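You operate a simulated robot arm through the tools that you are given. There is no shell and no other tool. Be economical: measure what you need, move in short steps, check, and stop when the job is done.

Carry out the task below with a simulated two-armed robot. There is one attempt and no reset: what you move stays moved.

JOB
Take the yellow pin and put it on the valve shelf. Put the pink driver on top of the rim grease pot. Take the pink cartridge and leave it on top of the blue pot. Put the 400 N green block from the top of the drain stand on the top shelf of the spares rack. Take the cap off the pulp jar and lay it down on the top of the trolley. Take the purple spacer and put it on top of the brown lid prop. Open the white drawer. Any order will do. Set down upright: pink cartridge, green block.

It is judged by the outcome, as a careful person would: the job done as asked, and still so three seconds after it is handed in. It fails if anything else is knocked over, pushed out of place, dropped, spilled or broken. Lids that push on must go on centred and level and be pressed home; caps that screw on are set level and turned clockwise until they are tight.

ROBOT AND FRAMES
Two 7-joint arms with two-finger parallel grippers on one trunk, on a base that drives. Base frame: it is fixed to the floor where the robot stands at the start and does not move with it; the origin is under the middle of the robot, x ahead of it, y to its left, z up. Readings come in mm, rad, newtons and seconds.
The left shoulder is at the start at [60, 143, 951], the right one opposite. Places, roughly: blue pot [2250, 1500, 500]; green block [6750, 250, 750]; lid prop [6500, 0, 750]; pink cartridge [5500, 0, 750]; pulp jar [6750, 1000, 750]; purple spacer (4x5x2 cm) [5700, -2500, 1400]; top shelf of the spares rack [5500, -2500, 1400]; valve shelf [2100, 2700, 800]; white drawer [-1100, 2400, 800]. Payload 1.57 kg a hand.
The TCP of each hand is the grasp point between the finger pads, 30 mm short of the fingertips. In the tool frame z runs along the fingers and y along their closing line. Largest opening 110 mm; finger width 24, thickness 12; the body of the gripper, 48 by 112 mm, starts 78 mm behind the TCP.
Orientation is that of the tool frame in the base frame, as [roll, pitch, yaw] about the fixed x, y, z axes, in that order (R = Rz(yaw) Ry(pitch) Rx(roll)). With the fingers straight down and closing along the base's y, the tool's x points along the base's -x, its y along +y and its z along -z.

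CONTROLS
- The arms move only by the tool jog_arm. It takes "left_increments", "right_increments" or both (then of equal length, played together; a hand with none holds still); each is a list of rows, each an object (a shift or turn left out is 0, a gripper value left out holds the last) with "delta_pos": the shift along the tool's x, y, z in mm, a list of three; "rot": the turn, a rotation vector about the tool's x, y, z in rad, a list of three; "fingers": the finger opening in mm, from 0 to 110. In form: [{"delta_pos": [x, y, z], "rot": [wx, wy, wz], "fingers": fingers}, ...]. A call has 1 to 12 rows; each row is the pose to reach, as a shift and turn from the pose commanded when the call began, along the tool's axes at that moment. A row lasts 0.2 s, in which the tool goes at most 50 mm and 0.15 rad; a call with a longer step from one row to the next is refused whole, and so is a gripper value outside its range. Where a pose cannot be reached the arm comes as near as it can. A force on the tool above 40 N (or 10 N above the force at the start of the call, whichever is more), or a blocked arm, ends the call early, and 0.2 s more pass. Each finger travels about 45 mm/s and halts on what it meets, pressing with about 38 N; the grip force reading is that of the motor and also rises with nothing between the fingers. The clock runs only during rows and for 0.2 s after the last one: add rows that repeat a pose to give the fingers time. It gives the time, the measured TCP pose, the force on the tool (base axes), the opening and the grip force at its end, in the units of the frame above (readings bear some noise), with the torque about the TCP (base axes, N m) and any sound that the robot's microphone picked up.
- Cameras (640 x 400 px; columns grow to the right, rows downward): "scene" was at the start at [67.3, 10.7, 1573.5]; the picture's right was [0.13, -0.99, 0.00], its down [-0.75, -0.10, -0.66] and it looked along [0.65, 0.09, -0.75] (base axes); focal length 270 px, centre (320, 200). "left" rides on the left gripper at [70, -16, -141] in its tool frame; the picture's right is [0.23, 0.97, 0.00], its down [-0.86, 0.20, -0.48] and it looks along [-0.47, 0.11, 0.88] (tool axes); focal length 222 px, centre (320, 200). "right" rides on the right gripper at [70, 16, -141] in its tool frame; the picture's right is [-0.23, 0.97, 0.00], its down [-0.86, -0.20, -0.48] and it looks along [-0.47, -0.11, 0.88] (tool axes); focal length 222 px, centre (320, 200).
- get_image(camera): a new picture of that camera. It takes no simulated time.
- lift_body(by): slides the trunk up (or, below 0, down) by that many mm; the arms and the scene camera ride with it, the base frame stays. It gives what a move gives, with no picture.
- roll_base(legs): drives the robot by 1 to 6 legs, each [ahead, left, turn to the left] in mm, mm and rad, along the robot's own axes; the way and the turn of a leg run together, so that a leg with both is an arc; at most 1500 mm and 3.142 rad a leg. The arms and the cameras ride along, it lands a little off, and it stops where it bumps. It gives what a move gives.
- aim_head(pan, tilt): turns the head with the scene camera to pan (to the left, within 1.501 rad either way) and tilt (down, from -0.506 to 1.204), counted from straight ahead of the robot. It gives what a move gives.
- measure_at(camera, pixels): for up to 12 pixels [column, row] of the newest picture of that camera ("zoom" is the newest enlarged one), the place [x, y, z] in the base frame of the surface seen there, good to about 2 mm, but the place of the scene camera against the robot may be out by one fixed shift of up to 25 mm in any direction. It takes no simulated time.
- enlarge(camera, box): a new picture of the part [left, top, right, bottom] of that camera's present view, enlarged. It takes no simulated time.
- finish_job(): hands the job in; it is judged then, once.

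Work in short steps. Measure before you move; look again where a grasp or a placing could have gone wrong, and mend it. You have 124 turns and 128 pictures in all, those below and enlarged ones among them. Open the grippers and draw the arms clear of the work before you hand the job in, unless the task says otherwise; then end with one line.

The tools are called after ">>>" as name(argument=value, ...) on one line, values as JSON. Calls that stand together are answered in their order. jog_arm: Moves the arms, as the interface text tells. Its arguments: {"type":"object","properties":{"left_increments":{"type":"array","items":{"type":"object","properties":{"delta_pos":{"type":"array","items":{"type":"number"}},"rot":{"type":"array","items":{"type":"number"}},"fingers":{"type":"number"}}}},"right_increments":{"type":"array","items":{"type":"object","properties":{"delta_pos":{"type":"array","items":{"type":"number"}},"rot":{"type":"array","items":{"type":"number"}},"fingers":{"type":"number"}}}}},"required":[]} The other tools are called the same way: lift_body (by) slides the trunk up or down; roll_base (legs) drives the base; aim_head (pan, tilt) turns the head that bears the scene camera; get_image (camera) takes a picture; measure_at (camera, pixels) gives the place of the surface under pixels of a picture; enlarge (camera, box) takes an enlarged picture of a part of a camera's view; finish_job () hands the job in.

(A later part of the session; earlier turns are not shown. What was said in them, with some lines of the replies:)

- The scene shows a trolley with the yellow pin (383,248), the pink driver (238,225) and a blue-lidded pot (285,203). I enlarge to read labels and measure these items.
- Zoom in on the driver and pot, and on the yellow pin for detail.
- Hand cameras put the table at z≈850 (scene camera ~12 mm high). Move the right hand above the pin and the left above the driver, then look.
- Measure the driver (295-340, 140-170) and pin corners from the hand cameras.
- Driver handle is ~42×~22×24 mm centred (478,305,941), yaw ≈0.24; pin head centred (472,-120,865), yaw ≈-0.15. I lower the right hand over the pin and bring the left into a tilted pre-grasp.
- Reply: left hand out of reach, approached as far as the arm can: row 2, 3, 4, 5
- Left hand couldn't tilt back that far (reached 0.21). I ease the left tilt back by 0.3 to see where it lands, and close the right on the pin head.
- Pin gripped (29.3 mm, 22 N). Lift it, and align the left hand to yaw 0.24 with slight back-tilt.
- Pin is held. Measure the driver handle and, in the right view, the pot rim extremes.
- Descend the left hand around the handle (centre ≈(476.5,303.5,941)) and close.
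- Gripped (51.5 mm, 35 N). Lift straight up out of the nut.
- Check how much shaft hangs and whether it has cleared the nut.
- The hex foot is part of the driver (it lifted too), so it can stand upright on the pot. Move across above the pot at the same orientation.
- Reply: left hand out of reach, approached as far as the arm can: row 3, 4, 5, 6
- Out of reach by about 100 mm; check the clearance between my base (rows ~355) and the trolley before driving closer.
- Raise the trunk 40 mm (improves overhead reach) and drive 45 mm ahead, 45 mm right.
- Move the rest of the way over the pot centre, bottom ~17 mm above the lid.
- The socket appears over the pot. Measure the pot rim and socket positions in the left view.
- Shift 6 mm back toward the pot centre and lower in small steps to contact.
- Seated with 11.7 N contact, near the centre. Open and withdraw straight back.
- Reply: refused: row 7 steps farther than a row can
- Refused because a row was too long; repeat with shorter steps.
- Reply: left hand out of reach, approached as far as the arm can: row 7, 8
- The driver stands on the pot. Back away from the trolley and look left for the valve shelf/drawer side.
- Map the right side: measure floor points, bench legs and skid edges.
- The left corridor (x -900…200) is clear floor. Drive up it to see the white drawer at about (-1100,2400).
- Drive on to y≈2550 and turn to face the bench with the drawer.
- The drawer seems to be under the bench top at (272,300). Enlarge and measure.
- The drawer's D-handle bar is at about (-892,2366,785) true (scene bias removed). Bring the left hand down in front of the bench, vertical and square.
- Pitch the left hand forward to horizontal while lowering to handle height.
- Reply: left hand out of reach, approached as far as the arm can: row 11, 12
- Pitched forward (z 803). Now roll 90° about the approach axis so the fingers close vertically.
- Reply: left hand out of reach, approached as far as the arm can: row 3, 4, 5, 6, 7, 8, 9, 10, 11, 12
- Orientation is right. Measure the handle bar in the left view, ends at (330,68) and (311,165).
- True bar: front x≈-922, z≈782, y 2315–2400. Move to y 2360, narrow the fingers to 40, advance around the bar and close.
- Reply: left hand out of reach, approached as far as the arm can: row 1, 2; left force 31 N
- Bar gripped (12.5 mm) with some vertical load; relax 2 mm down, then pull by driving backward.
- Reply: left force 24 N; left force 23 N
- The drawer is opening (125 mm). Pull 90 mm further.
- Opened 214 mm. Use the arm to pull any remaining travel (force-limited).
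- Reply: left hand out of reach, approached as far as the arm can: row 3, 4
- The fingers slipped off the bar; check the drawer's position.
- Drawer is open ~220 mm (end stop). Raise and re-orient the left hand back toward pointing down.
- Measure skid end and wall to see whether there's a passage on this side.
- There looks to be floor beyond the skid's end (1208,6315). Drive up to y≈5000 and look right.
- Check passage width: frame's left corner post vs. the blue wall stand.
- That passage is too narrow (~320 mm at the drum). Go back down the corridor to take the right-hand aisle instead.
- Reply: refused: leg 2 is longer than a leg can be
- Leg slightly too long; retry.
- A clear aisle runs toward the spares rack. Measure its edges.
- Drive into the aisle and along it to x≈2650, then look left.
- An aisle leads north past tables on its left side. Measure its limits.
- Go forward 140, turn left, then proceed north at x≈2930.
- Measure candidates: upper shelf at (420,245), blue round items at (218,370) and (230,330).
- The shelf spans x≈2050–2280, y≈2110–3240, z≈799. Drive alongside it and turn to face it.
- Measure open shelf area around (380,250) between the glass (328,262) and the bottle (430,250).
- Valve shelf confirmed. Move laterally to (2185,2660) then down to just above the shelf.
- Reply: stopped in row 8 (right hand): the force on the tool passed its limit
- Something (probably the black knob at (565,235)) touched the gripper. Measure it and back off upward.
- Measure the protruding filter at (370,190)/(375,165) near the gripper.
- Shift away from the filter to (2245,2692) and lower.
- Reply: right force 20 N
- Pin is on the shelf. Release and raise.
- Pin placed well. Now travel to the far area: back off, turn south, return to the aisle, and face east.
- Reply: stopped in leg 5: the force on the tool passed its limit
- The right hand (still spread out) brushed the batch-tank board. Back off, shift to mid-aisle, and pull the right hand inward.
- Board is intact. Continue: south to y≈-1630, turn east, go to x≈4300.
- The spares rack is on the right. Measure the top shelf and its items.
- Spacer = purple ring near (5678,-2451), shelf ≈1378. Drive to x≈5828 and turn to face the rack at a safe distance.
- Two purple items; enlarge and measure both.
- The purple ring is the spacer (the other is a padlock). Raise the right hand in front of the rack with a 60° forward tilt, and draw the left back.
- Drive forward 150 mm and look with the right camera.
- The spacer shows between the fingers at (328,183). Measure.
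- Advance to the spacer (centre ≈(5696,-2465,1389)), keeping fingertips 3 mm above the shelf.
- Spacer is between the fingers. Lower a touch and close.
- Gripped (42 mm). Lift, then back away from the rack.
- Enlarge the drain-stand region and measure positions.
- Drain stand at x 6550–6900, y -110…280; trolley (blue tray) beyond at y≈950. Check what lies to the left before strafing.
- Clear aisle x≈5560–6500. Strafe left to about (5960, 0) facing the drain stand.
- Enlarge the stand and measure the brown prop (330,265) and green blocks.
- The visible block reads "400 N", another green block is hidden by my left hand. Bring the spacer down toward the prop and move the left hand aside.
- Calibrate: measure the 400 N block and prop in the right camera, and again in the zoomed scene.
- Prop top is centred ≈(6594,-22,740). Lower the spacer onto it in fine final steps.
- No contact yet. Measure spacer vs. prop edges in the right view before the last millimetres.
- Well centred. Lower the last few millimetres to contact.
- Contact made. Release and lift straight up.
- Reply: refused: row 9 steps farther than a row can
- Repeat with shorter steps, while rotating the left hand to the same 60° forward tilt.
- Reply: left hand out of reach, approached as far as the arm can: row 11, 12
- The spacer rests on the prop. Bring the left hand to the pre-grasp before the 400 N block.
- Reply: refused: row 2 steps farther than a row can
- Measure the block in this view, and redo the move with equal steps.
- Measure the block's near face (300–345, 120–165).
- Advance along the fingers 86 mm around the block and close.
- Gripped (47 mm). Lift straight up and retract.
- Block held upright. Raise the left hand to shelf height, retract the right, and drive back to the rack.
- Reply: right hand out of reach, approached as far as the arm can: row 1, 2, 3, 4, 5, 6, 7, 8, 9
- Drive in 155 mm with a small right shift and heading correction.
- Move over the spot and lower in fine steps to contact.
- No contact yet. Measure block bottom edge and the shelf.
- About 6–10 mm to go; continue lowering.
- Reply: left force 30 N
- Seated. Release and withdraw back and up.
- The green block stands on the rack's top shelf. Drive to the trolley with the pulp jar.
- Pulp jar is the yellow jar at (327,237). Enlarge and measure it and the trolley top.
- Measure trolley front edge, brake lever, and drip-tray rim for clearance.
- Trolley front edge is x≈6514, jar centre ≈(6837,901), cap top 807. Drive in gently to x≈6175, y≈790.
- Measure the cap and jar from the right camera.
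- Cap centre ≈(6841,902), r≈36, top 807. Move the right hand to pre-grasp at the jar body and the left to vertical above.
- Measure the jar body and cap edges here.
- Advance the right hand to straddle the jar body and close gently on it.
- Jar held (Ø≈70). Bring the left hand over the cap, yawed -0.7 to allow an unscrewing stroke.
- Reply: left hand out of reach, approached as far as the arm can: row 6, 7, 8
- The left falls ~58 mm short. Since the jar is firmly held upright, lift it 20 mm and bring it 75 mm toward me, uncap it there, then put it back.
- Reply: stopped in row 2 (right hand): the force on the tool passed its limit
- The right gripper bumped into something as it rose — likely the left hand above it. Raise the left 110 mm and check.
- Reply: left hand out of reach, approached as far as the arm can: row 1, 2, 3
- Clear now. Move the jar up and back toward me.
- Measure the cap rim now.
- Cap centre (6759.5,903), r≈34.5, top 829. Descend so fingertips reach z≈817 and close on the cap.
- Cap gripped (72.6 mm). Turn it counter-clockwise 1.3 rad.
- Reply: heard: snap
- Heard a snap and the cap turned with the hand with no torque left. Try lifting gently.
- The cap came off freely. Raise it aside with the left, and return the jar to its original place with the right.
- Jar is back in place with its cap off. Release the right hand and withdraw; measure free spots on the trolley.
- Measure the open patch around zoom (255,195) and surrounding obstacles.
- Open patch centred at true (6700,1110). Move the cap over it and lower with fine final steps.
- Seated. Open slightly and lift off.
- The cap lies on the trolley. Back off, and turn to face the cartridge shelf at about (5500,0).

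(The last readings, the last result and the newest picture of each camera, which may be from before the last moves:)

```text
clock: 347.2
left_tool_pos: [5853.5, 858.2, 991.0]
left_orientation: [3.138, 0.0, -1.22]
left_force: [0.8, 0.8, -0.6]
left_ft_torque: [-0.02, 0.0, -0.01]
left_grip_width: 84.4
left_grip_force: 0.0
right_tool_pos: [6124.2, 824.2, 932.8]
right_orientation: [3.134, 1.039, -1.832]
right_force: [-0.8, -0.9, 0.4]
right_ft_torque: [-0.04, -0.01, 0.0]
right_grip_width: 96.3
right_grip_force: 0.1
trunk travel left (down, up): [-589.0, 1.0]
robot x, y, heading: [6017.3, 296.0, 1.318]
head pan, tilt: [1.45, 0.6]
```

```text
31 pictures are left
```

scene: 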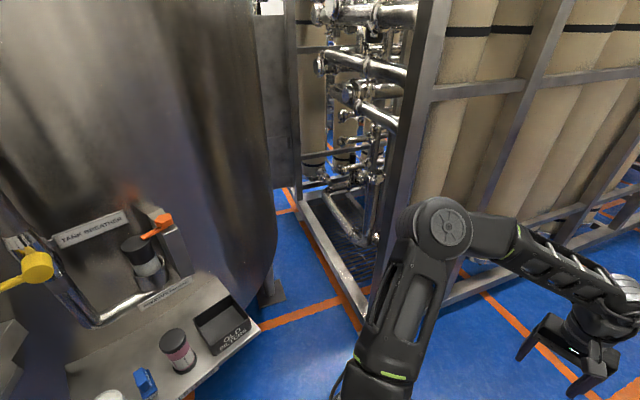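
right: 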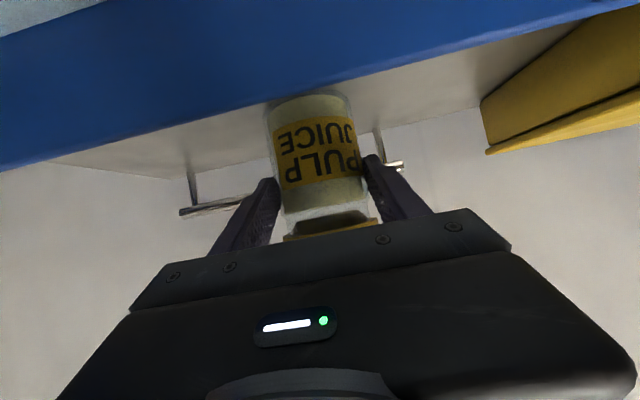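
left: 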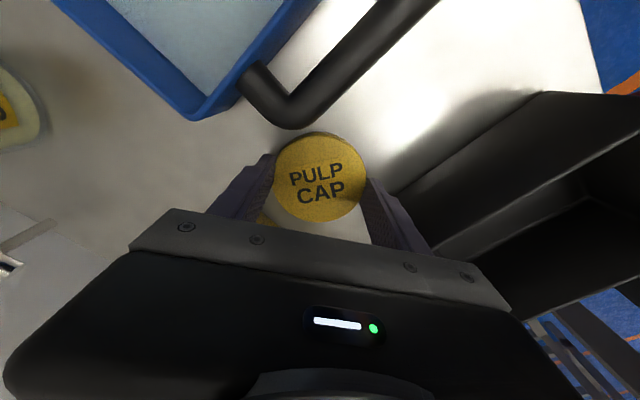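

The pink cartridge is at (177,350). Enlarge and measure.

>>> enlarge(camera="scene", box=[60, 200, 290, 400])

>>> measure_at(camera="scene", pixels=[[174, 340], [165, 342], [186, 340], [177, 355], [183, 368], [210, 355], [195, 380], [260, 330], [240, 350], [150, 335], [145, 380], [150, 270]])

```text
2.00 times, centred on (175, 300) of scene
```

zoom: 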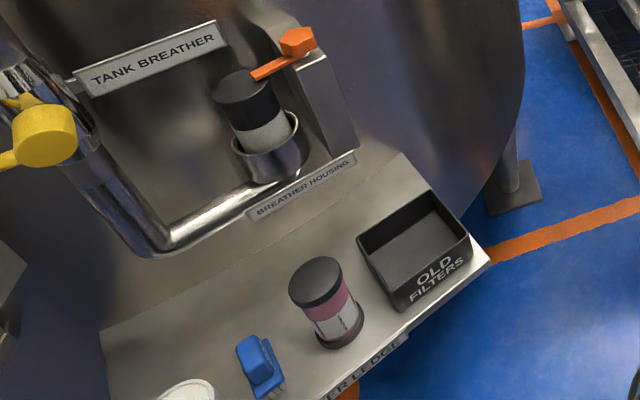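

```text
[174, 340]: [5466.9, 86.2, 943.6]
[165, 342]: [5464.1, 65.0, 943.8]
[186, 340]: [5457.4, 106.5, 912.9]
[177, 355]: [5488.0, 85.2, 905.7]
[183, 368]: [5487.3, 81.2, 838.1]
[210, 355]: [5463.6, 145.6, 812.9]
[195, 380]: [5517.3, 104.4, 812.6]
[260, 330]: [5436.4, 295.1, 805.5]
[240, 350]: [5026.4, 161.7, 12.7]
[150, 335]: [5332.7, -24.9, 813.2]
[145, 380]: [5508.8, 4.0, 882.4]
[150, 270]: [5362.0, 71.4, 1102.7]
```

Cartridge: true centre ≈(5445,84), z 800–930, Ø≈54. Shift away, turn to face it, and align the right hand.

>>> roll_base(legs=[[0, -150, 0], [0, 0, 1.823], [0, 280, 0]])

>>> aim_head(pan=0.0, tilt=0.6)

>>> get_image(camera="scene")

```text
clock: 354.5
left_tool_pos: [5675.3, -336.4, 989.6]
left_orientation: [3.138, 0.002, 0.631]
left_force: [-0.5, -0.8, -0.6]
left_ft_torque: [0.03, 0.0, 0.01]
left_grip_width: 83.8
left_grip_force: 0.1
right_tool_pos: [5632.9, -65.4, 932.3]
right_orientation: [3.134, 1.038, 0.018]
right_force: [0.3, 0.4, -0.1]
right_ft_torque: [-0.03, -0.02, -0.03]
right_grip_width: 95.8
right_grip_force: 0.0
trunk travel left (down, up): [-589.0, 1.0]
robot x, y, heading: [6170.6, -23.2, -3.118]
head pan, tilt: [1.45, 0.6]
```

```text
clock: 356.1
left_tool_pos: [5673.9, -334.5, 990.8]
left_orientation: [3.14, -0.001, 0.631]
left_force: [-0.5, -0.7, 0.3]
left_ft_torque: [0.02, 0.01, 0.01]
left_grip_width: 83.9
left_grip_force: 0.0
right_tool_pos: [5632.5, -65.1, 933.3]
right_orientation: [3.134, 1.038, 0.017]
right_force: [-0.3, -0.2, -0.2]
right_ft_torque: [-0.01, -0.02, 0.0]
right_grip_width: 96.1
right_grip_force: 0.0
trunk travel left (down, up): [-589.0, 1.0]
robot x, y, heading: [6172.1, -19.2, -3.115]
head pan, tilt: [0.0, 0.6]
```

```text
29 pictures are left
```

scene: 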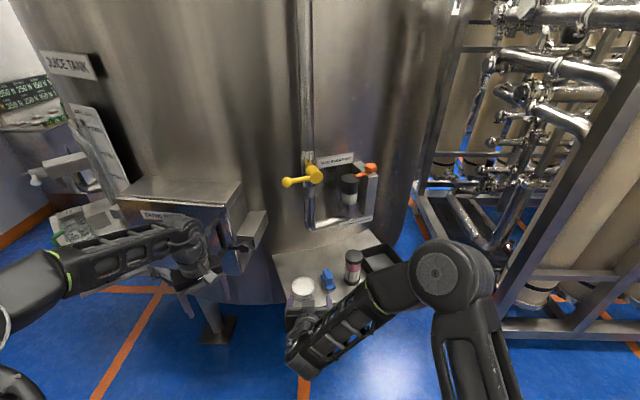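

Align: strafe right 150 and advance 95, with the left hand drawn back and up first.

>>> jog_arm(left_increments=[{"delta_pos": [26, 19, -25]}, {"delta_pos": [52, 38, -50]}, {"delta_pos": [79, 58, -75]}, {"delta_pos": [105, 77, -100]}, {"delta_pos": [105, 77, -100]}])

>>> roll_base(legs=[[0, -150, 0], [95, 0, 0]])

>>> get_image(camera="right")

```text
clock: 357.3
left_tool_pos: [5806.8, -331.5, 1090.2]
left_orientation: [3.138, 0.0, 0.631]
left_force: [-0.8, 0.0, 1.0]
left_ft_torque: [0.01, 0.01, 0.01]
left_grip_width: 84.1
left_grip_force: 0.0
right_tool_pos: [5632.1, -65.0, 932.8]
right_orientation: [3.13, 1.038, 0.018]
right_force: [-0.8, 0.8, -0.7]
right_ft_torque: [0.01, 0.02, 0.01]
right_grip_width: 96.1
right_grip_force: 0.0
trunk travel left (down, up): [-589.0, 1.0]
robot x, y, heading: [6171.9, -20.8, -3.12]
head pan, tilt: [0.0, 0.6]
```

```text
clock: 359.4
left_tool_pos: [5708.0, -176.9, 1089.4]
left_orientation: [3.137, -0.002, 0.627]
left_force: [-0.1, 0.1, -0.7]
left_ft_torque: [0.0, -0.01, 0.0]
left_grip_width: 83.9
left_grip_force: 0.1
right_tool_pos: [5534.7, 90.3, 932.0]
right_orientation: [3.133, 1.037, 0.015]
right_force: [-0.6, -1.4, 0.2]
right_ft_torque: [0.02, 0.0, -0.01]
right_grip_width: 96.2
right_grip_force: 0.1
trunk travel left (down, up): [-589.0, 1.0]
robot x, y, heading: [6073.4, 132.7, -3.119]
head pan, tilt: [0.0, 0.6]
```

```text
28 pictures are left
```

right: 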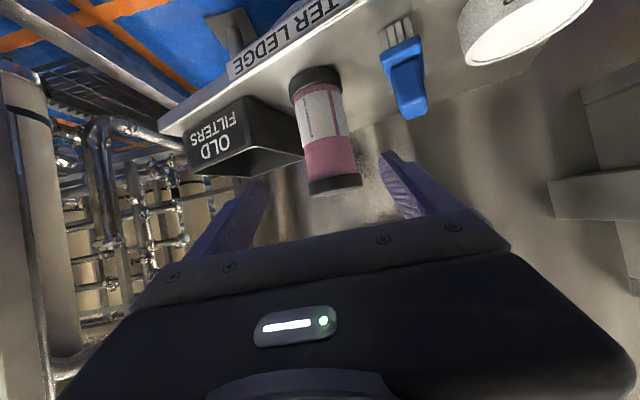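

Measure the cartridge body and neighbours (OLD FILTERS box, blue brush).

>>> measure_at(camera="right", pixels=[[298, 115], [345, 110], [322, 115], [308, 165], [352, 160], [330, 160], [335, 190], [310, 80], [300, 150], [390, 70], [412, 100], [350, 60]])

```text
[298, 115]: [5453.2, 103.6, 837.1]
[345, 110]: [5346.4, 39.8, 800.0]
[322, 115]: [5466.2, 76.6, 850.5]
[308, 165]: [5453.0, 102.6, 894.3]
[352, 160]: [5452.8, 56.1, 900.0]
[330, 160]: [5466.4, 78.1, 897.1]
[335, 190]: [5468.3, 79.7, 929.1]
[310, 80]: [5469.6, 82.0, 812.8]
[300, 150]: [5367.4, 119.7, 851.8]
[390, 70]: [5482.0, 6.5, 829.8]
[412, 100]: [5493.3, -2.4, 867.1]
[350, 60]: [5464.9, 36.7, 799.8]
```

Cartridge centre (5441,79.5), r 25. Narrow the fingers to 68, align and advance to grip at z≈887 (above the box rim).

>>> jog_arm(right_increments=[{"delta_pos": [-9, 9.6, 0], "fingers": 80}, {"delta_pos": [-9, 9.6, 0], "fingers": 68}, {"delta_pos": [-9, 9.6, 28], "fingers": 68}, {"delta_pos": [-9, 9.6, 56], "fingers": 68}, {"delta_pos": [-9, 9.6, 84], "fingers": 68}, {"delta_pos": [-9, 9.6, 84], "fingers": 56}, {"delta_pos": [-9, 9.6, 84], "fingers": 44}, {"delta_pos": [-9, 9.6, 84], "fingers": 40}, {"delta_pos": [-9, 9.6, 84], "fingers": 40}])

>>> get_image(camera="right")

```text
clock: 361.4
left_tool_pos: [5708.2, -177.7, 1090.8]
left_orientation: [3.137, 0.0, 0.627]
left_force: [-0.3, 0.2, 0.4]
left_ft_torque: [0.0, 0.02, 0.02]
left_grip_width: 84.0
left_grip_force: 0.2
right_tool_pos: [5460.7, 78.6, 898.5]
right_orientation: [3.133, 1.038, 0.015]
right_force: [-0.1, 0.2, 0.4]
right_ft_torque: [-0.04, 0.0, -0.01]
right_grip_width: 60.6
right_grip_force: 38.0
trunk travel left (down, up): [-589.0, 1.0]
robot x, y, heading: [6075.0, 132.8, -3.119]
head pan, tilt: [0.0, 0.6]
```

```text
27 pictures are left
```

right: 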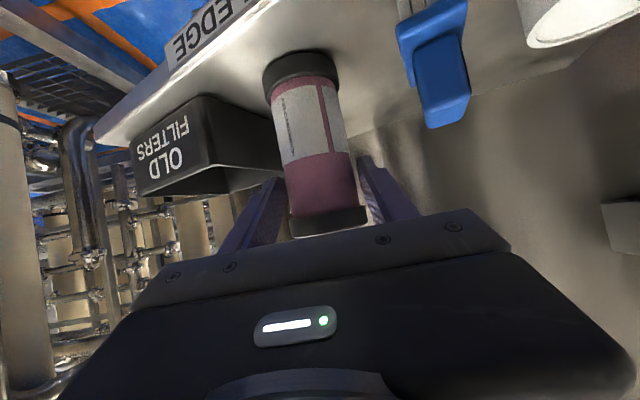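

Gripped (60.6 mm). Lift straight up and check.

>>> jog_arm(right_increments=[{"delta_pos": [-9, 0, -5]}, {"delta_pos": [-26, 0, -15]}, {"delta_pos": [-52, 0, -30]}, {"delta_pos": [-77, 0, -46]}, {"delta_pos": [-77, 0, -46]}])

>>> roll_base(legs=[[-100, 0, 0]])

>>> get_image(camera="right")

```text
clock: 362.6
left_tool_pos: [5709.9, -176.4, 1090.3]
left_orientation: [3.136, 0.001, 0.627]
left_force: [0.4, 0.8, 0.2]
left_ft_torque: [0.05, 0.01, 0.0]
left_grip_width: 84.0
left_grip_force: 0.1
right_tool_pos: [5459.2, 77.7, 988.7]
right_orientation: [3.133, 1.039, 0.015]
right_force: [0.1, -0.1, -1.5]
right_ft_torque: [0.01, -0.03, -0.02]
right_grip_width: 60.6
right_grip_force: 37.3
trunk travel left (down, up): [-589.0, 1.0]
robot x, y, heading: [6073.1, 132.0, -3.123]
head pan, tilt: [0.0, 0.6]
```

```text
clock: 363.8
left_tool_pos: [5813.5, -175.3, 1091.5]
left_orientation: [3.138, 0.001, 0.632]
left_force: [0.4, 1.3, 0.0]
left_ft_torque: [-0.02, 0.05, 0.02]
left_grip_width: 83.7
left_grip_force: 0.1
right_tool_pos: [5562.7, 76.4, 989.1]
right_orientation: [3.133, 1.04, 0.018]
right_force: [0.6, 0.0, -0.1]
right_ft_torque: [0.02, -0.05, -0.02]
right_grip_width: 60.8
right_grip_force: 38.1
trunk travel left (down, up): [-589.0, 1.0]
robot x, y, heading: [6177.2, 134.8, -3.114]
head pan, tilt: [0.0, 0.6]
```

```text
26 pictures are left
```

right: 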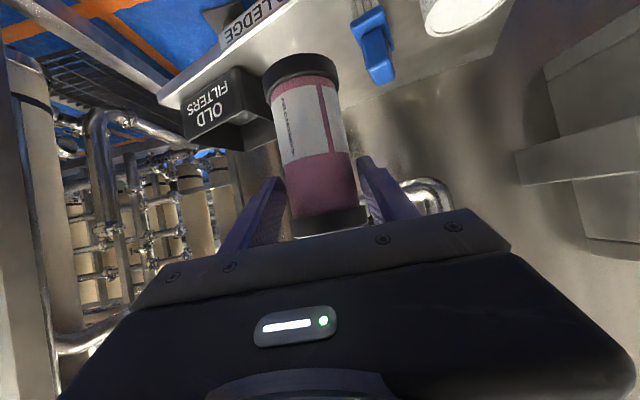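

Cartridge held upright. Drive back: turn south, go to y≈-1650, turn west, and proceed along the aisle.

>>> roll_base(legs=[[0, 0, 1.543], [1450, 0, 0], [340, 0, 0], [0, 0, -1.571], [1400, 0, 0]])

```text
clock: 386.5
left_tool_pos: [4506.5, -1993.0, 1091.1]
left_orientation: [3.139, -0.001, 0.592]
left_force: [0.0, 0.2, 0.3]
left_ft_torque: [-0.02, 0.02, 0.01]
left_grip_width: 84.0
left_grip_force: 0.0
right_tool_pos: [4267.1, -1731.9, 989.6]
right_orientation: [3.135, 1.041, -0.016]
right_force: [0.5, -0.1, -1.2]
right_ft_torque: [-0.02, 0.01, 0.01]
right_grip_width: 60.4
right_grip_force: 38.4
trunk travel left (down, up): [-589.0, 1.0]
robot x, y, heading: [4879.5, -1697.9, 3.13]
head pan, tilt: [0.0, 0.6]
stopped in leg 5: the robot was blocked; the commanded pose is now the measured one
```

Blocked at x=4879. Look around to see what I touched.

>>> aim_head(pan=-1.2, tilt=0.6)

>>> get_image(camera="scene")

>>> aim_head(pan=0.7, tilt=0.6)

>>> get_image(camera="scene")

```text
clock: 387.9
left_tool_pos: [4507.1, -1992.8, 1090.9]
left_orientation: [3.139, -0.001, 0.591]
left_force: [-0.1, -0.4, 0.3]
left_ft_torque: [-0.02, -0.03, 0.04]
left_grip_width: 83.9
left_grip_force: 0.0
right_tool_pos: [4267.0, -1731.2, 988.6]
right_orientation: [3.136, 1.039, -0.018]
right_force: [-0.7, 0.2, -0.8]
right_ft_torque: [-0.01, -0.02, 0.01]
right_grip_width: 60.5
right_grip_force: 38.0
trunk travel left (down, up): [-589.0, 1.0]
robot x, y, heading: [4880.2, -1699.3, 3.123]
head pan, tilt: [-1.201, 0.6]
```

```text
25 pictures are left
```

scene: 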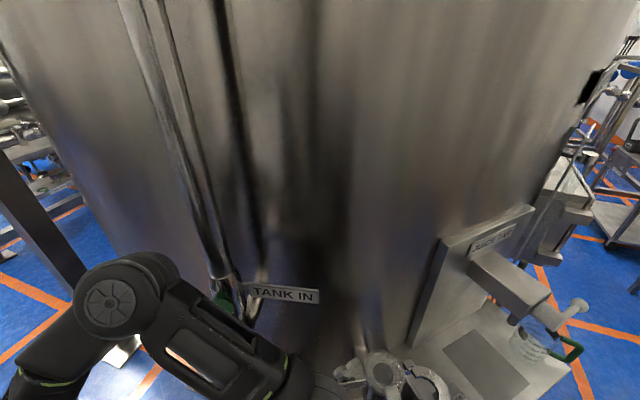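

```text
clock: 389.8
left_tool_pos: [4507.0, -1993.4, 1090.5]
left_orientation: [3.141, 0.001, 0.591]
left_force: [-0.8, -0.5, -0.2]
left_ft_torque: [0.03, -0.01, -0.02]
left_grip_width: 84.3
left_grip_force: 0.1
right_tool_pos: [4265.6, -1730.4, 989.9]
right_orientation: [3.134, 1.041, -0.018]
right_force: [0.8, 0.2, -1.7]
right_ft_torque: [-0.03, -0.05, 0.0]
right_grip_width: 60.5
right_grip_force: 37.7
trunk travel left (down, up): [-589.0, 1.0]
robot x, y, heading: [4880.5, -1693.6, 3.129]
head pan, tilt: [0.7, 0.6]
```

```text
24 pictures are left
```

scene: 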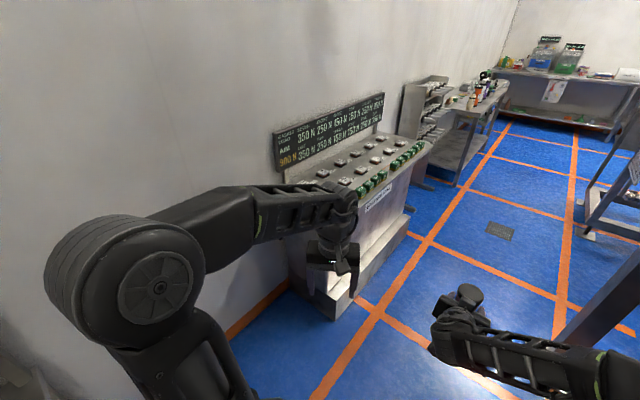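

My right elbow met the tank-side valve (~y -1300). Measure the balance tank's extents on the other side before shifting over.

>>> measure_at(camera="scene", pixels=[[335, 310], [420, 150], [300, 185], [362, 190], [408, 235], [390, 165], [600, 200], [440, 185]])

>>> roll_base(legs=[[-90, 0, 0]])

>>> jog_arm(left_increments=[{"delta_pos": [21, -31, 0]}, {"delta_pos": [42, -62, 0]}, {"delta_pos": [63, -93, 0]}, {"delta_pos": [83.6, -124.5, 0]}, {"delta_pos": [83.6, -124.5, 0]}])

```text
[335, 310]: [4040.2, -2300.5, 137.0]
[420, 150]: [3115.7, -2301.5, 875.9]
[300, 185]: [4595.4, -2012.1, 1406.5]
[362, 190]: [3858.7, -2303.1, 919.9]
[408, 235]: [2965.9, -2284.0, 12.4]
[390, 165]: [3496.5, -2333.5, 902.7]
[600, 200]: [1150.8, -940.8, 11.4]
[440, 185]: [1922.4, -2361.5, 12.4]
```

```text
clock: 390.9
left_tool_pos: [4595.7, -1990.6, 1091.6]
left_orientation: [3.137, 0.002, 0.588]
left_force: [0.3, 0.6, -0.2]
left_ft_torque: [0.01, 0.01, -0.02]
left_grip_width: 84.1
left_grip_force: 0.1
right_tool_pos: [4356.7, -1727.7, 989.4]
right_orientation: [3.131, 1.041, -0.025]
right_force: [0.3, -0.4, -0.7]
right_ft_torque: [-0.01, -0.01, -0.04]
right_grip_width: 60.4
right_grip_force: 37.8
trunk travel left (down, up): [-589.0, 1.0]
robot x, y, heading: [4974.1, -1700.0, 3.124]
head pan, tilt: [0.7, 0.6]
```

```text
clock: 392.1
left_tool_pos: [4597.0, -1840.6, 1090.4]
left_orientation: [3.137, -0.002, 0.588]
left_force: [0.2, -0.3, 0.3]
left_ft_torque: [0.03, 0.02, 0.01]
left_grip_width: 84.1
left_grip_force: 0.1
right_tool_pos: [4356.4, -1728.0, 989.4]
right_orientation: [3.131, 1.04, -0.025]
right_force: [-0.2, -0.7, -1.4]
right_ft_torque: [0.02, -0.07, 0.02]
right_grip_width: 60.6
right_grip_force: 37.4
trunk travel left (down, up): [-589.0, 1.0]
robot x, y, heading: [4971.1, -1695.1, 3.125]
head pan, tilt: [0.7, 0.6]
```

Shift left past the valve, go west, and then move back to mid-aisle, stopping at x≈2950.

>>> roll_base(legs=[[0, 115, 0.015], [750, 0, 0], [0, -110, 0], [1270, 0, 0], [0, 0, -1.56]])

```text
clock: 407.6
left_tool_pos: [2776.7, -1321.2, 1090.6]
left_orientation: [3.139, 0.001, -0.968]
left_force: [0.0, 0.6, -0.6]
left_ft_torque: [0.0, -0.01, -0.03]
left_grip_width: 83.8
left_grip_force: 0.0
right_tool_pos: [2886.5, -1078.4, 988.6]
right_orientation: [3.133, 1.041, -1.577]
right_force: [0.1, 0.6, -1.4]
right_ft_torque: [-0.03, -0.01, 0.0]
right_grip_width: 60.8
right_grip_force: 38.1
trunk travel left (down, up): [-589.0, 1.0]
robot x, y, heading: [2924.6, -1691.8, 1.569]
head pan, tilt: [0.7, 0.6]
```

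Drive north to y≈1440 and turn to face the blue pot.

>>> roll_base(legs=[[1045, -60, 0], [1045, -60, 0], [1040, 0, 0], [0, 0, 1.565]])

>>> aim_head(pan=0.0, tilt=0.7)

>>> get_image(camera="scene")

```text
clock: 426.9
left_tool_pos: [2631.7, 1364.1, 1091.5]
left_orientation: [3.138, 0.001, 0.569]
left_force: [0.0, 0.8, 0.4]
left_ft_torque: [-0.02, 0.03, 0.01]
left_grip_width: 83.9
left_grip_force: 0.1
right_tool_pos: [2392.9, 1482.8, 989.2]
right_orientation: [3.132, 1.04, -0.043]
right_force: [0.3, 0.7, -1.2]
right_ft_torque: [0.05, -0.02, 0.02]
right_grip_width: 60.5
right_grip_force: 38.4
trunk travel left (down, up): [-589.0, 1.0]
robot x, y, heading: [3010.6, 1505.4, 3.103]
head pan, tilt: [0.7, 0.6]
```

```text
clock: 428.0
left_tool_pos: [2632.4, 1365.9, 1090.4]
left_orientation: [3.139, 0.0, 0.568]
left_force: [0.5, 1.3, -0.8]
left_ft_torque: [0.01, -0.01, 0.02]
left_grip_width: 84.0
left_grip_force: 0.0
right_tool_pos: [2393.3, 1483.2, 988.3]
right_orientation: [3.132, 1.039, -0.042]
right_force: [0.2, -0.7, -1.5]
right_ft_torque: [0.0, -0.04, 0.0]
right_grip_width: 60.6
right_grip_force: 38.1
trunk travel left (down, up): [-589.0, 1.0]
robot x, y, heading: [3009.6, 1502.9, 3.102]
head pan, tilt: [0.0, 0.7]
```

```text
23 pictures are left
```

scene: 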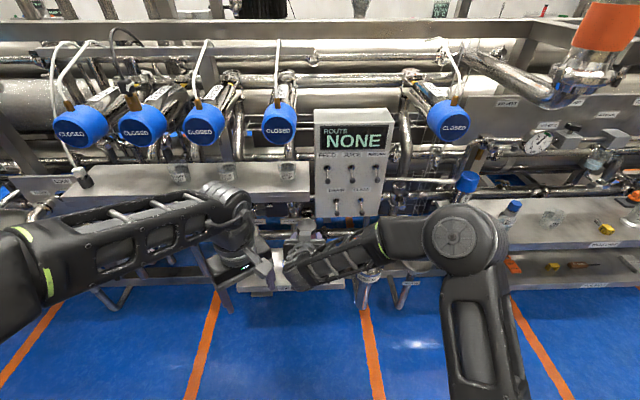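

The pot is hidden behind the arms; look with the right camera.

>>> get_image(camera="right")

>>> enlarge(camera="scene", box=[200, 180, 440, 320])

```text
22 pictures are left
```

right: 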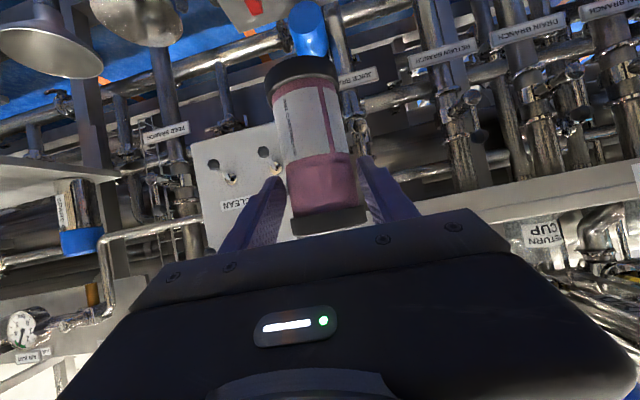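

```text
2.67 times, centred on (320, 250) of scene
5 turns are left
```

zoom: 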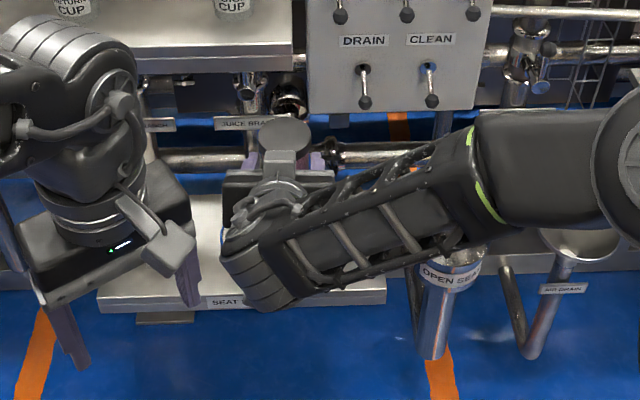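

Few turns remain, so: lower the trunk 250 mm (bottom of cartridge ≈42 mm above the pot), correct lateral/heading so the TCP is at y≈1401, and look with the right camera.

>>> lift_body(by=-250)

>>> roll_base(legs=[[0, 57, 0.04]])

>>> get_image(camera="right")

>>> measure_at(camera="right", pixels=[[300, 20], [310, 40], [330, 25], [250, 10], [280, 30], [350, 30], [370, 20], [230, 30], [400, 40], [320, 8], [265, 45], [345, 10]])

```text
clock: 430.6
left_tool_pos: [2631.2, 1365.5, 840.2]
left_orientation: [3.139, 0.001, 0.569]
left_force: [-0.1, 0.8, -0.4]
left_ft_torque: [0.0, 0.0, 0.04]
left_grip_width: 84.0
left_grip_force: 0.0
right_tool_pos: [2393.4, 1484.3, 738.8]
right_orientation: [3.129, 1.039, -0.043]
right_force: [0.4, -0.2, -1.7]
right_ft_torque: [-0.01, 0.01, -0.02]
right_grip_width: 60.3
right_grip_force: 37.7
trunk travel left (down, up): [-339.0, 251.0]
robot x, y, heading: [3008.3, 1499.4, 3.107]
head pan, tilt: [0.0, 0.7]
```

```text
clock: 431.5
left_tool_pos: [2636.9, 1294.7, 840.4]
left_orientation: [3.14, 0.0, 0.609]
left_force: [-0.2, 0.1, 0.3]
left_ft_torque: [0.0, -0.02, 0.01]
left_grip_width: 83.8
left_grip_force: 0.1
right_tool_pos: [2393.9, 1401.5, 741.2]
right_orientation: [3.132, 1.041, -0.002]
right_force: [-0.4, 0.0, -1.5]
right_ft_torque: [0.03, -0.02, -0.01]
right_grip_width: 60.4
right_grip_force: 37.9
trunk travel left (down, up): [-339.0, 251.0]
robot x, y, heading: [3008.7, 1445.8, -3.132]
head pan, tilt: [0.0, 0.7]
```

```text
20 pictures are left
```

right: 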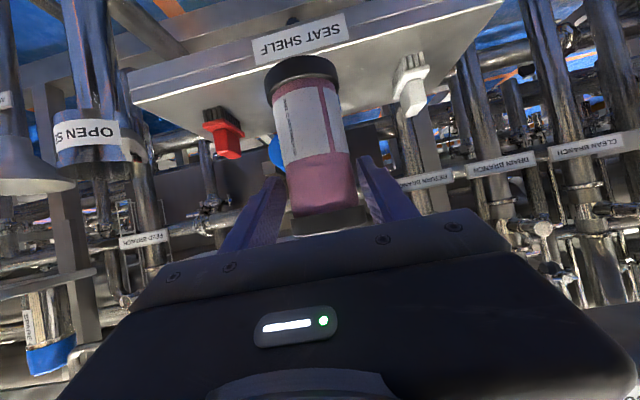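

```text
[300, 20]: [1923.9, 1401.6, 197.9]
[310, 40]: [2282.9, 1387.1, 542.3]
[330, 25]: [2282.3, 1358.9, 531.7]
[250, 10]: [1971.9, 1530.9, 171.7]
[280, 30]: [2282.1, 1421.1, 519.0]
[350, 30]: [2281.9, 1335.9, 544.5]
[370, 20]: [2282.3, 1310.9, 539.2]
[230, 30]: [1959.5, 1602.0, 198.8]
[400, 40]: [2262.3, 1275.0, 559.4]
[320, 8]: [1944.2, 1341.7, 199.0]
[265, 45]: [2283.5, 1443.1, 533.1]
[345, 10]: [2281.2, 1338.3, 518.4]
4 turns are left
```

Measure the blue glimpse at (277,152) and drive 150 mm forward (still 45 mm above the pot), then look again.

>>> measure_at(camera="right", pixels=[[274, 145], [276, 152], [279, 160], [282, 167], [272, 152], [345, 150], [350, 140], [225, 140], [410, 80]])

>>> roll_base(legs=[[150, 0, 0]])

>>> get_image(camera="right")

>>> enlarge(camera="scene", box=[220, 200, 420, 340])

>>> measure_at(camera="right", pixels=[[270, 110], [275, 120], [265, 100], [345, 100], [350, 110], [280, 130], [260, 120], [350, 90], [260, 90], [355, 80], [340, 60], [255, 80]])

```text
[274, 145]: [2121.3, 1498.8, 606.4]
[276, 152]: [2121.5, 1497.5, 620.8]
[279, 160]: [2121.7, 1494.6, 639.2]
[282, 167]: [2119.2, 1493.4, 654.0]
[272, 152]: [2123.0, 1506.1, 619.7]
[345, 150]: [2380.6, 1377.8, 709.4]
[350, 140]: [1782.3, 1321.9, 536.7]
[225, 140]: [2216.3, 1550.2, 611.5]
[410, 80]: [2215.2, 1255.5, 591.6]
```

```text
clock: 432.9
left_tool_pos: [2486.3, 1294.4, 840.2]
left_orientation: [3.136, -0.002, 0.611]
left_force: [-0.3, 0.1, 0.4]
left_ft_torque: [-0.03, -0.01, 0.01]
left_grip_width: 84.0
left_grip_force: 0.1
right_tool_pos: [2243.2, 1401.3, 738.7]
right_orientation: [3.132, 1.039, -0.001]
right_force: [0.4, 0.2, -0.9]
right_ft_torque: [-0.02, -0.05, 0.01]
right_grip_width: 60.8
right_grip_force: 38.1
trunk travel left (down, up): [-339.0, 251.0]
robot x, y, heading: [2855.5, 1446.9, -3.135]
head pan, tilt: [0.0, 0.7]
```

```text
19 pictures are left
```

right: 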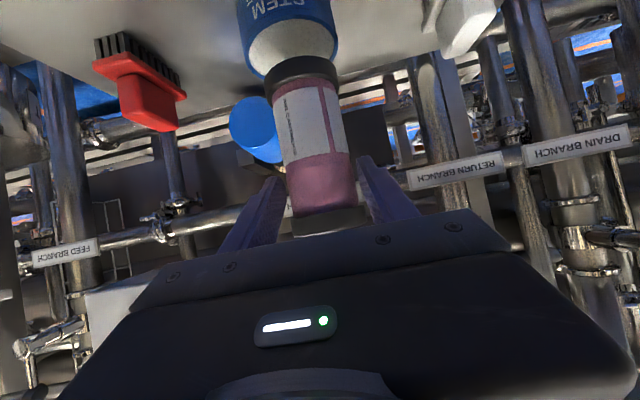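

```text
2.86 times, centred on (320, 270) of scene
```

zoom: 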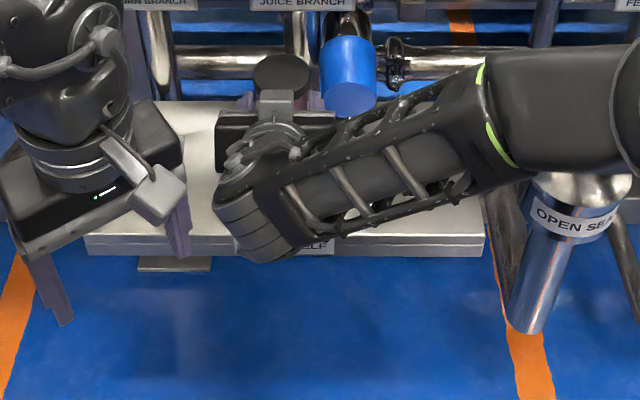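

```text
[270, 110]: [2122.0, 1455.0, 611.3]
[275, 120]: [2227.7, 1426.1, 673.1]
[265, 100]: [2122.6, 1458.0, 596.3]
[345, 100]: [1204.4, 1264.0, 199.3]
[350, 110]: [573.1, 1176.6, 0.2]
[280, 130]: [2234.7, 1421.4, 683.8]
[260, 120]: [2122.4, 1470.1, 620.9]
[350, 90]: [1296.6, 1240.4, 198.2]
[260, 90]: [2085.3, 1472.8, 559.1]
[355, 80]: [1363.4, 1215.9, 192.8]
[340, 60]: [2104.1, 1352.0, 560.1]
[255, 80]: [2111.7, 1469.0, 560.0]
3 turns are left
```

The STEM-grease pot is straight ahead under the cartridge axis (columns ~290). Measure its rim, then move the last 30 mm forward and lower softly to contact (not releasing yet), and look.

>>> measure_at(camera="right", pixels=[[250, 50], [334, 38], [290, 22], [290, 35], [270, 25], [310, 20], [260, 68], [335, 55], [290, 50], [255, 40], [328, 26]])

>>> jog_arm(right_increments=[{"delta_pos": [-8, 0, 13]}, {"delta_pos": [-15.5, 0, 26.3]}, {"delta_pos": [0, 0, 35.5]}, {"delta_pos": [15.5, 0, 44.6]}, {"delta_pos": [18.1, 0, 46.1]}, {"delta_pos": [19.8, 0, 47.1]}, {"delta_pos": [21.5, 0, 48.1]}, {"delta_pos": [23.3, 0, 49.1]}, {"delta_pos": [25, 0, 50.1]}])

>>> get_image(camera="right")

>>> measure_at(camera="right", pixels=[[300, 60], [300, 70], [300, 80], [270, 60], [330, 55], [255, 50], [340, 45], [295, 50], [285, 90], [335, 85]])

```text
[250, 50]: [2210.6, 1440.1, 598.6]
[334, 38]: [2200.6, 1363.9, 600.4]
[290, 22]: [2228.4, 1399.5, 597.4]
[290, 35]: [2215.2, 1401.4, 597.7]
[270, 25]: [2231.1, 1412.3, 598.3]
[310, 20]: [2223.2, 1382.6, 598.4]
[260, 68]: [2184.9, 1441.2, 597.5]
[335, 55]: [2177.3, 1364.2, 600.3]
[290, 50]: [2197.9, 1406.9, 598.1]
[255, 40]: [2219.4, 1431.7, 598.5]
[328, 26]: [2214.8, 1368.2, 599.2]
```

```text
clock: 434.9
left_tool_pos: [2488.9, 1292.9, 842.1]
left_orientation: [3.138, 0.002, 0.61]
left_force: [-1.0, -0.6, 0.6]
left_ft_torque: [-0.01, -0.01, 0.02]
left_grip_width: 83.9
left_grip_force: 0.1
right_tool_pos: [2211.4, 1401.1, 698.1]
right_orientation: [3.129, 1.051, -0.003]
right_force: [-0.9, -0.1, 33.6]
right_ft_torque: [0.68, 0.82, 0.05]
right_grip_width: 60.9
right_grip_force: 37.6
trunk travel left (down, up): [-339.0, 251.0]
robot x, y, heading: [2859.0, 1447.6, -3.137]
head pan, tilt: [0.0, 0.7]
```

```text
17 pictures are left
```

right: 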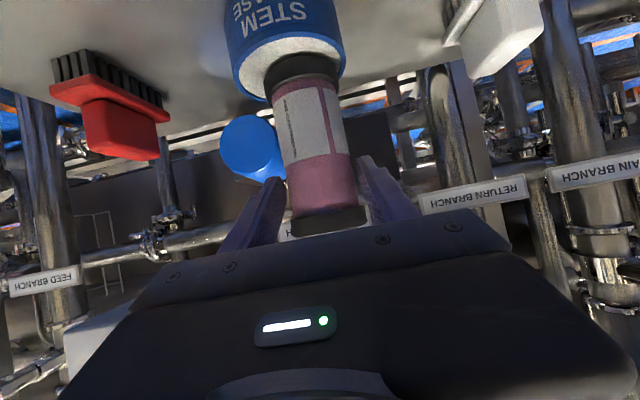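

```text
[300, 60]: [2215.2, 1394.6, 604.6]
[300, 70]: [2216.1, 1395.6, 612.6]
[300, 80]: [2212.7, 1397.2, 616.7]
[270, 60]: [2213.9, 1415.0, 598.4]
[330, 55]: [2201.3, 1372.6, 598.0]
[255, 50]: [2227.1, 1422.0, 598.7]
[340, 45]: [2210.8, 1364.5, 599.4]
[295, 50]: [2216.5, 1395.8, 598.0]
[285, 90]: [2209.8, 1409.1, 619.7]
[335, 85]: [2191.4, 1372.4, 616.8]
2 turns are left
```

Cartridge stands on the pot, centred (pot centre ≈(2195,1402), cartridge ≈(2190,1400)). Ease the pressure, release, withdraw, and back away.

>>> jog_arm(right_increments=[{"delta_pos": [-1.3, 0, -0.8]}, {"delta_pos": [-1.3, 0, -0.8], "fingers": 66}, {"delta_pos": [-1.3, 0, -0.8], "fingers": 74}, {"delta_pos": [-1.3, 0, -0.8], "fingers": 82}, {"delta_pos": [-1.3, 0, -0.8], "fingers": 84}, {"delta_pos": [-1.3, 0, -20], "fingers": 84}, {"delta_pos": [-1.3, 0, -50], "fingers": 84}, {"delta_pos": [-1.3, 0, -90], "fingers": 84}, {"delta_pos": [-1.3, 0, -130], "fingers": 84}, {"delta_pos": [-1.3, 0, -130], "fingers": 84}])

>>> roll_base(legs=[[-200, 0, 0]])

>>> get_image(camera="right")

```text
clock: 437.1
left_tool_pos: [2486.5, 1294.2, 840.4]
left_orientation: [3.138, 0.0, 0.61]
left_force: [0.3, 0.2, -0.6]
left_ft_torque: [-0.03, 0.07, 0.01]
left_grip_width: 84.0
left_grip_force: 0.0
right_tool_pos: [2321.7, 1401.2, 759.6]
right_orientation: [3.131, 1.039, -0.002]
right_force: [-0.2, 0.3, -0.2]
right_ft_torque: [0.01, 0.0, 0.0]
right_grip_width: 84.0
right_grip_force: 0.1
trunk travel left (down, up): [-339.0, 251.0]
robot x, y, heading: [2858.7, 1446.2, -3.139]
head pan, tilt: [0.0, 0.7]
```

```text
clock: 438.7
left_tool_pos: [2687.1, 1295.4, 841.0]
left_orientation: [3.138, 0.0, 0.607]
left_force: [0.2, -0.1, -0.3]
left_ft_torque: [-0.03, 0.0, 0.03]
left_grip_width: 84.1
left_grip_force: 0.0
right_tool_pos: [2522.9, 1403.4, 760.8]
right_orientation: [3.131, 1.04, -0.004]
right_force: [1.0, -0.9, 0.2]
right_ft_torque: [0.02, 0.0, 0.04]
right_grip_width: 84.2
right_grip_force: 0.0
trunk travel left (down, up): [-339.0, 251.0]
robot x, y, heading: [3055.8, 1450.5, -3.141]
head pan, tilt: [0.0, 0.7]
```

```text
16 pictures are left
1 turns are left
```

right: 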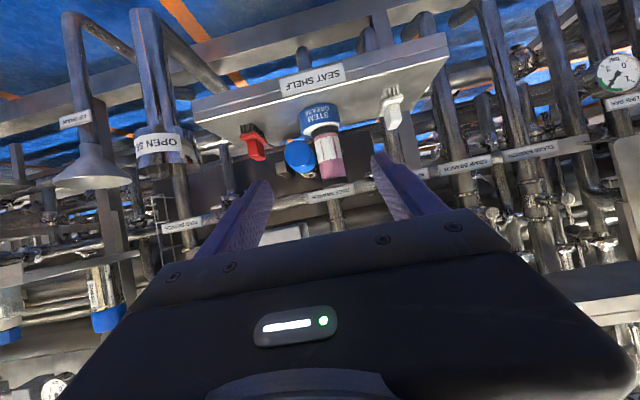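

The cartridge stands upright on the blue stem-grease pot at (328,150), both grippers are open and the arms are clear. I am handing in.

>>> finish_job()

```text
The job is handed in.
```

All seven parts of the job are done and it has been handed in, with both grippers open and the arms clear. The cap went on the wheeled trolley beside the jar; nothing there is labelled "trolley", and the only other cart is marked TOOL CART. The pulp jar was lifted briefly to unscrew the cap and set back to within about 2 mm. Three fixed parts were also touched along the way: something by the valve-shelf air filter, the batch-tank board and the tank-side valve. The board looked intact afterwards, the filter showed no visible damage, and I did not check the valve closely.
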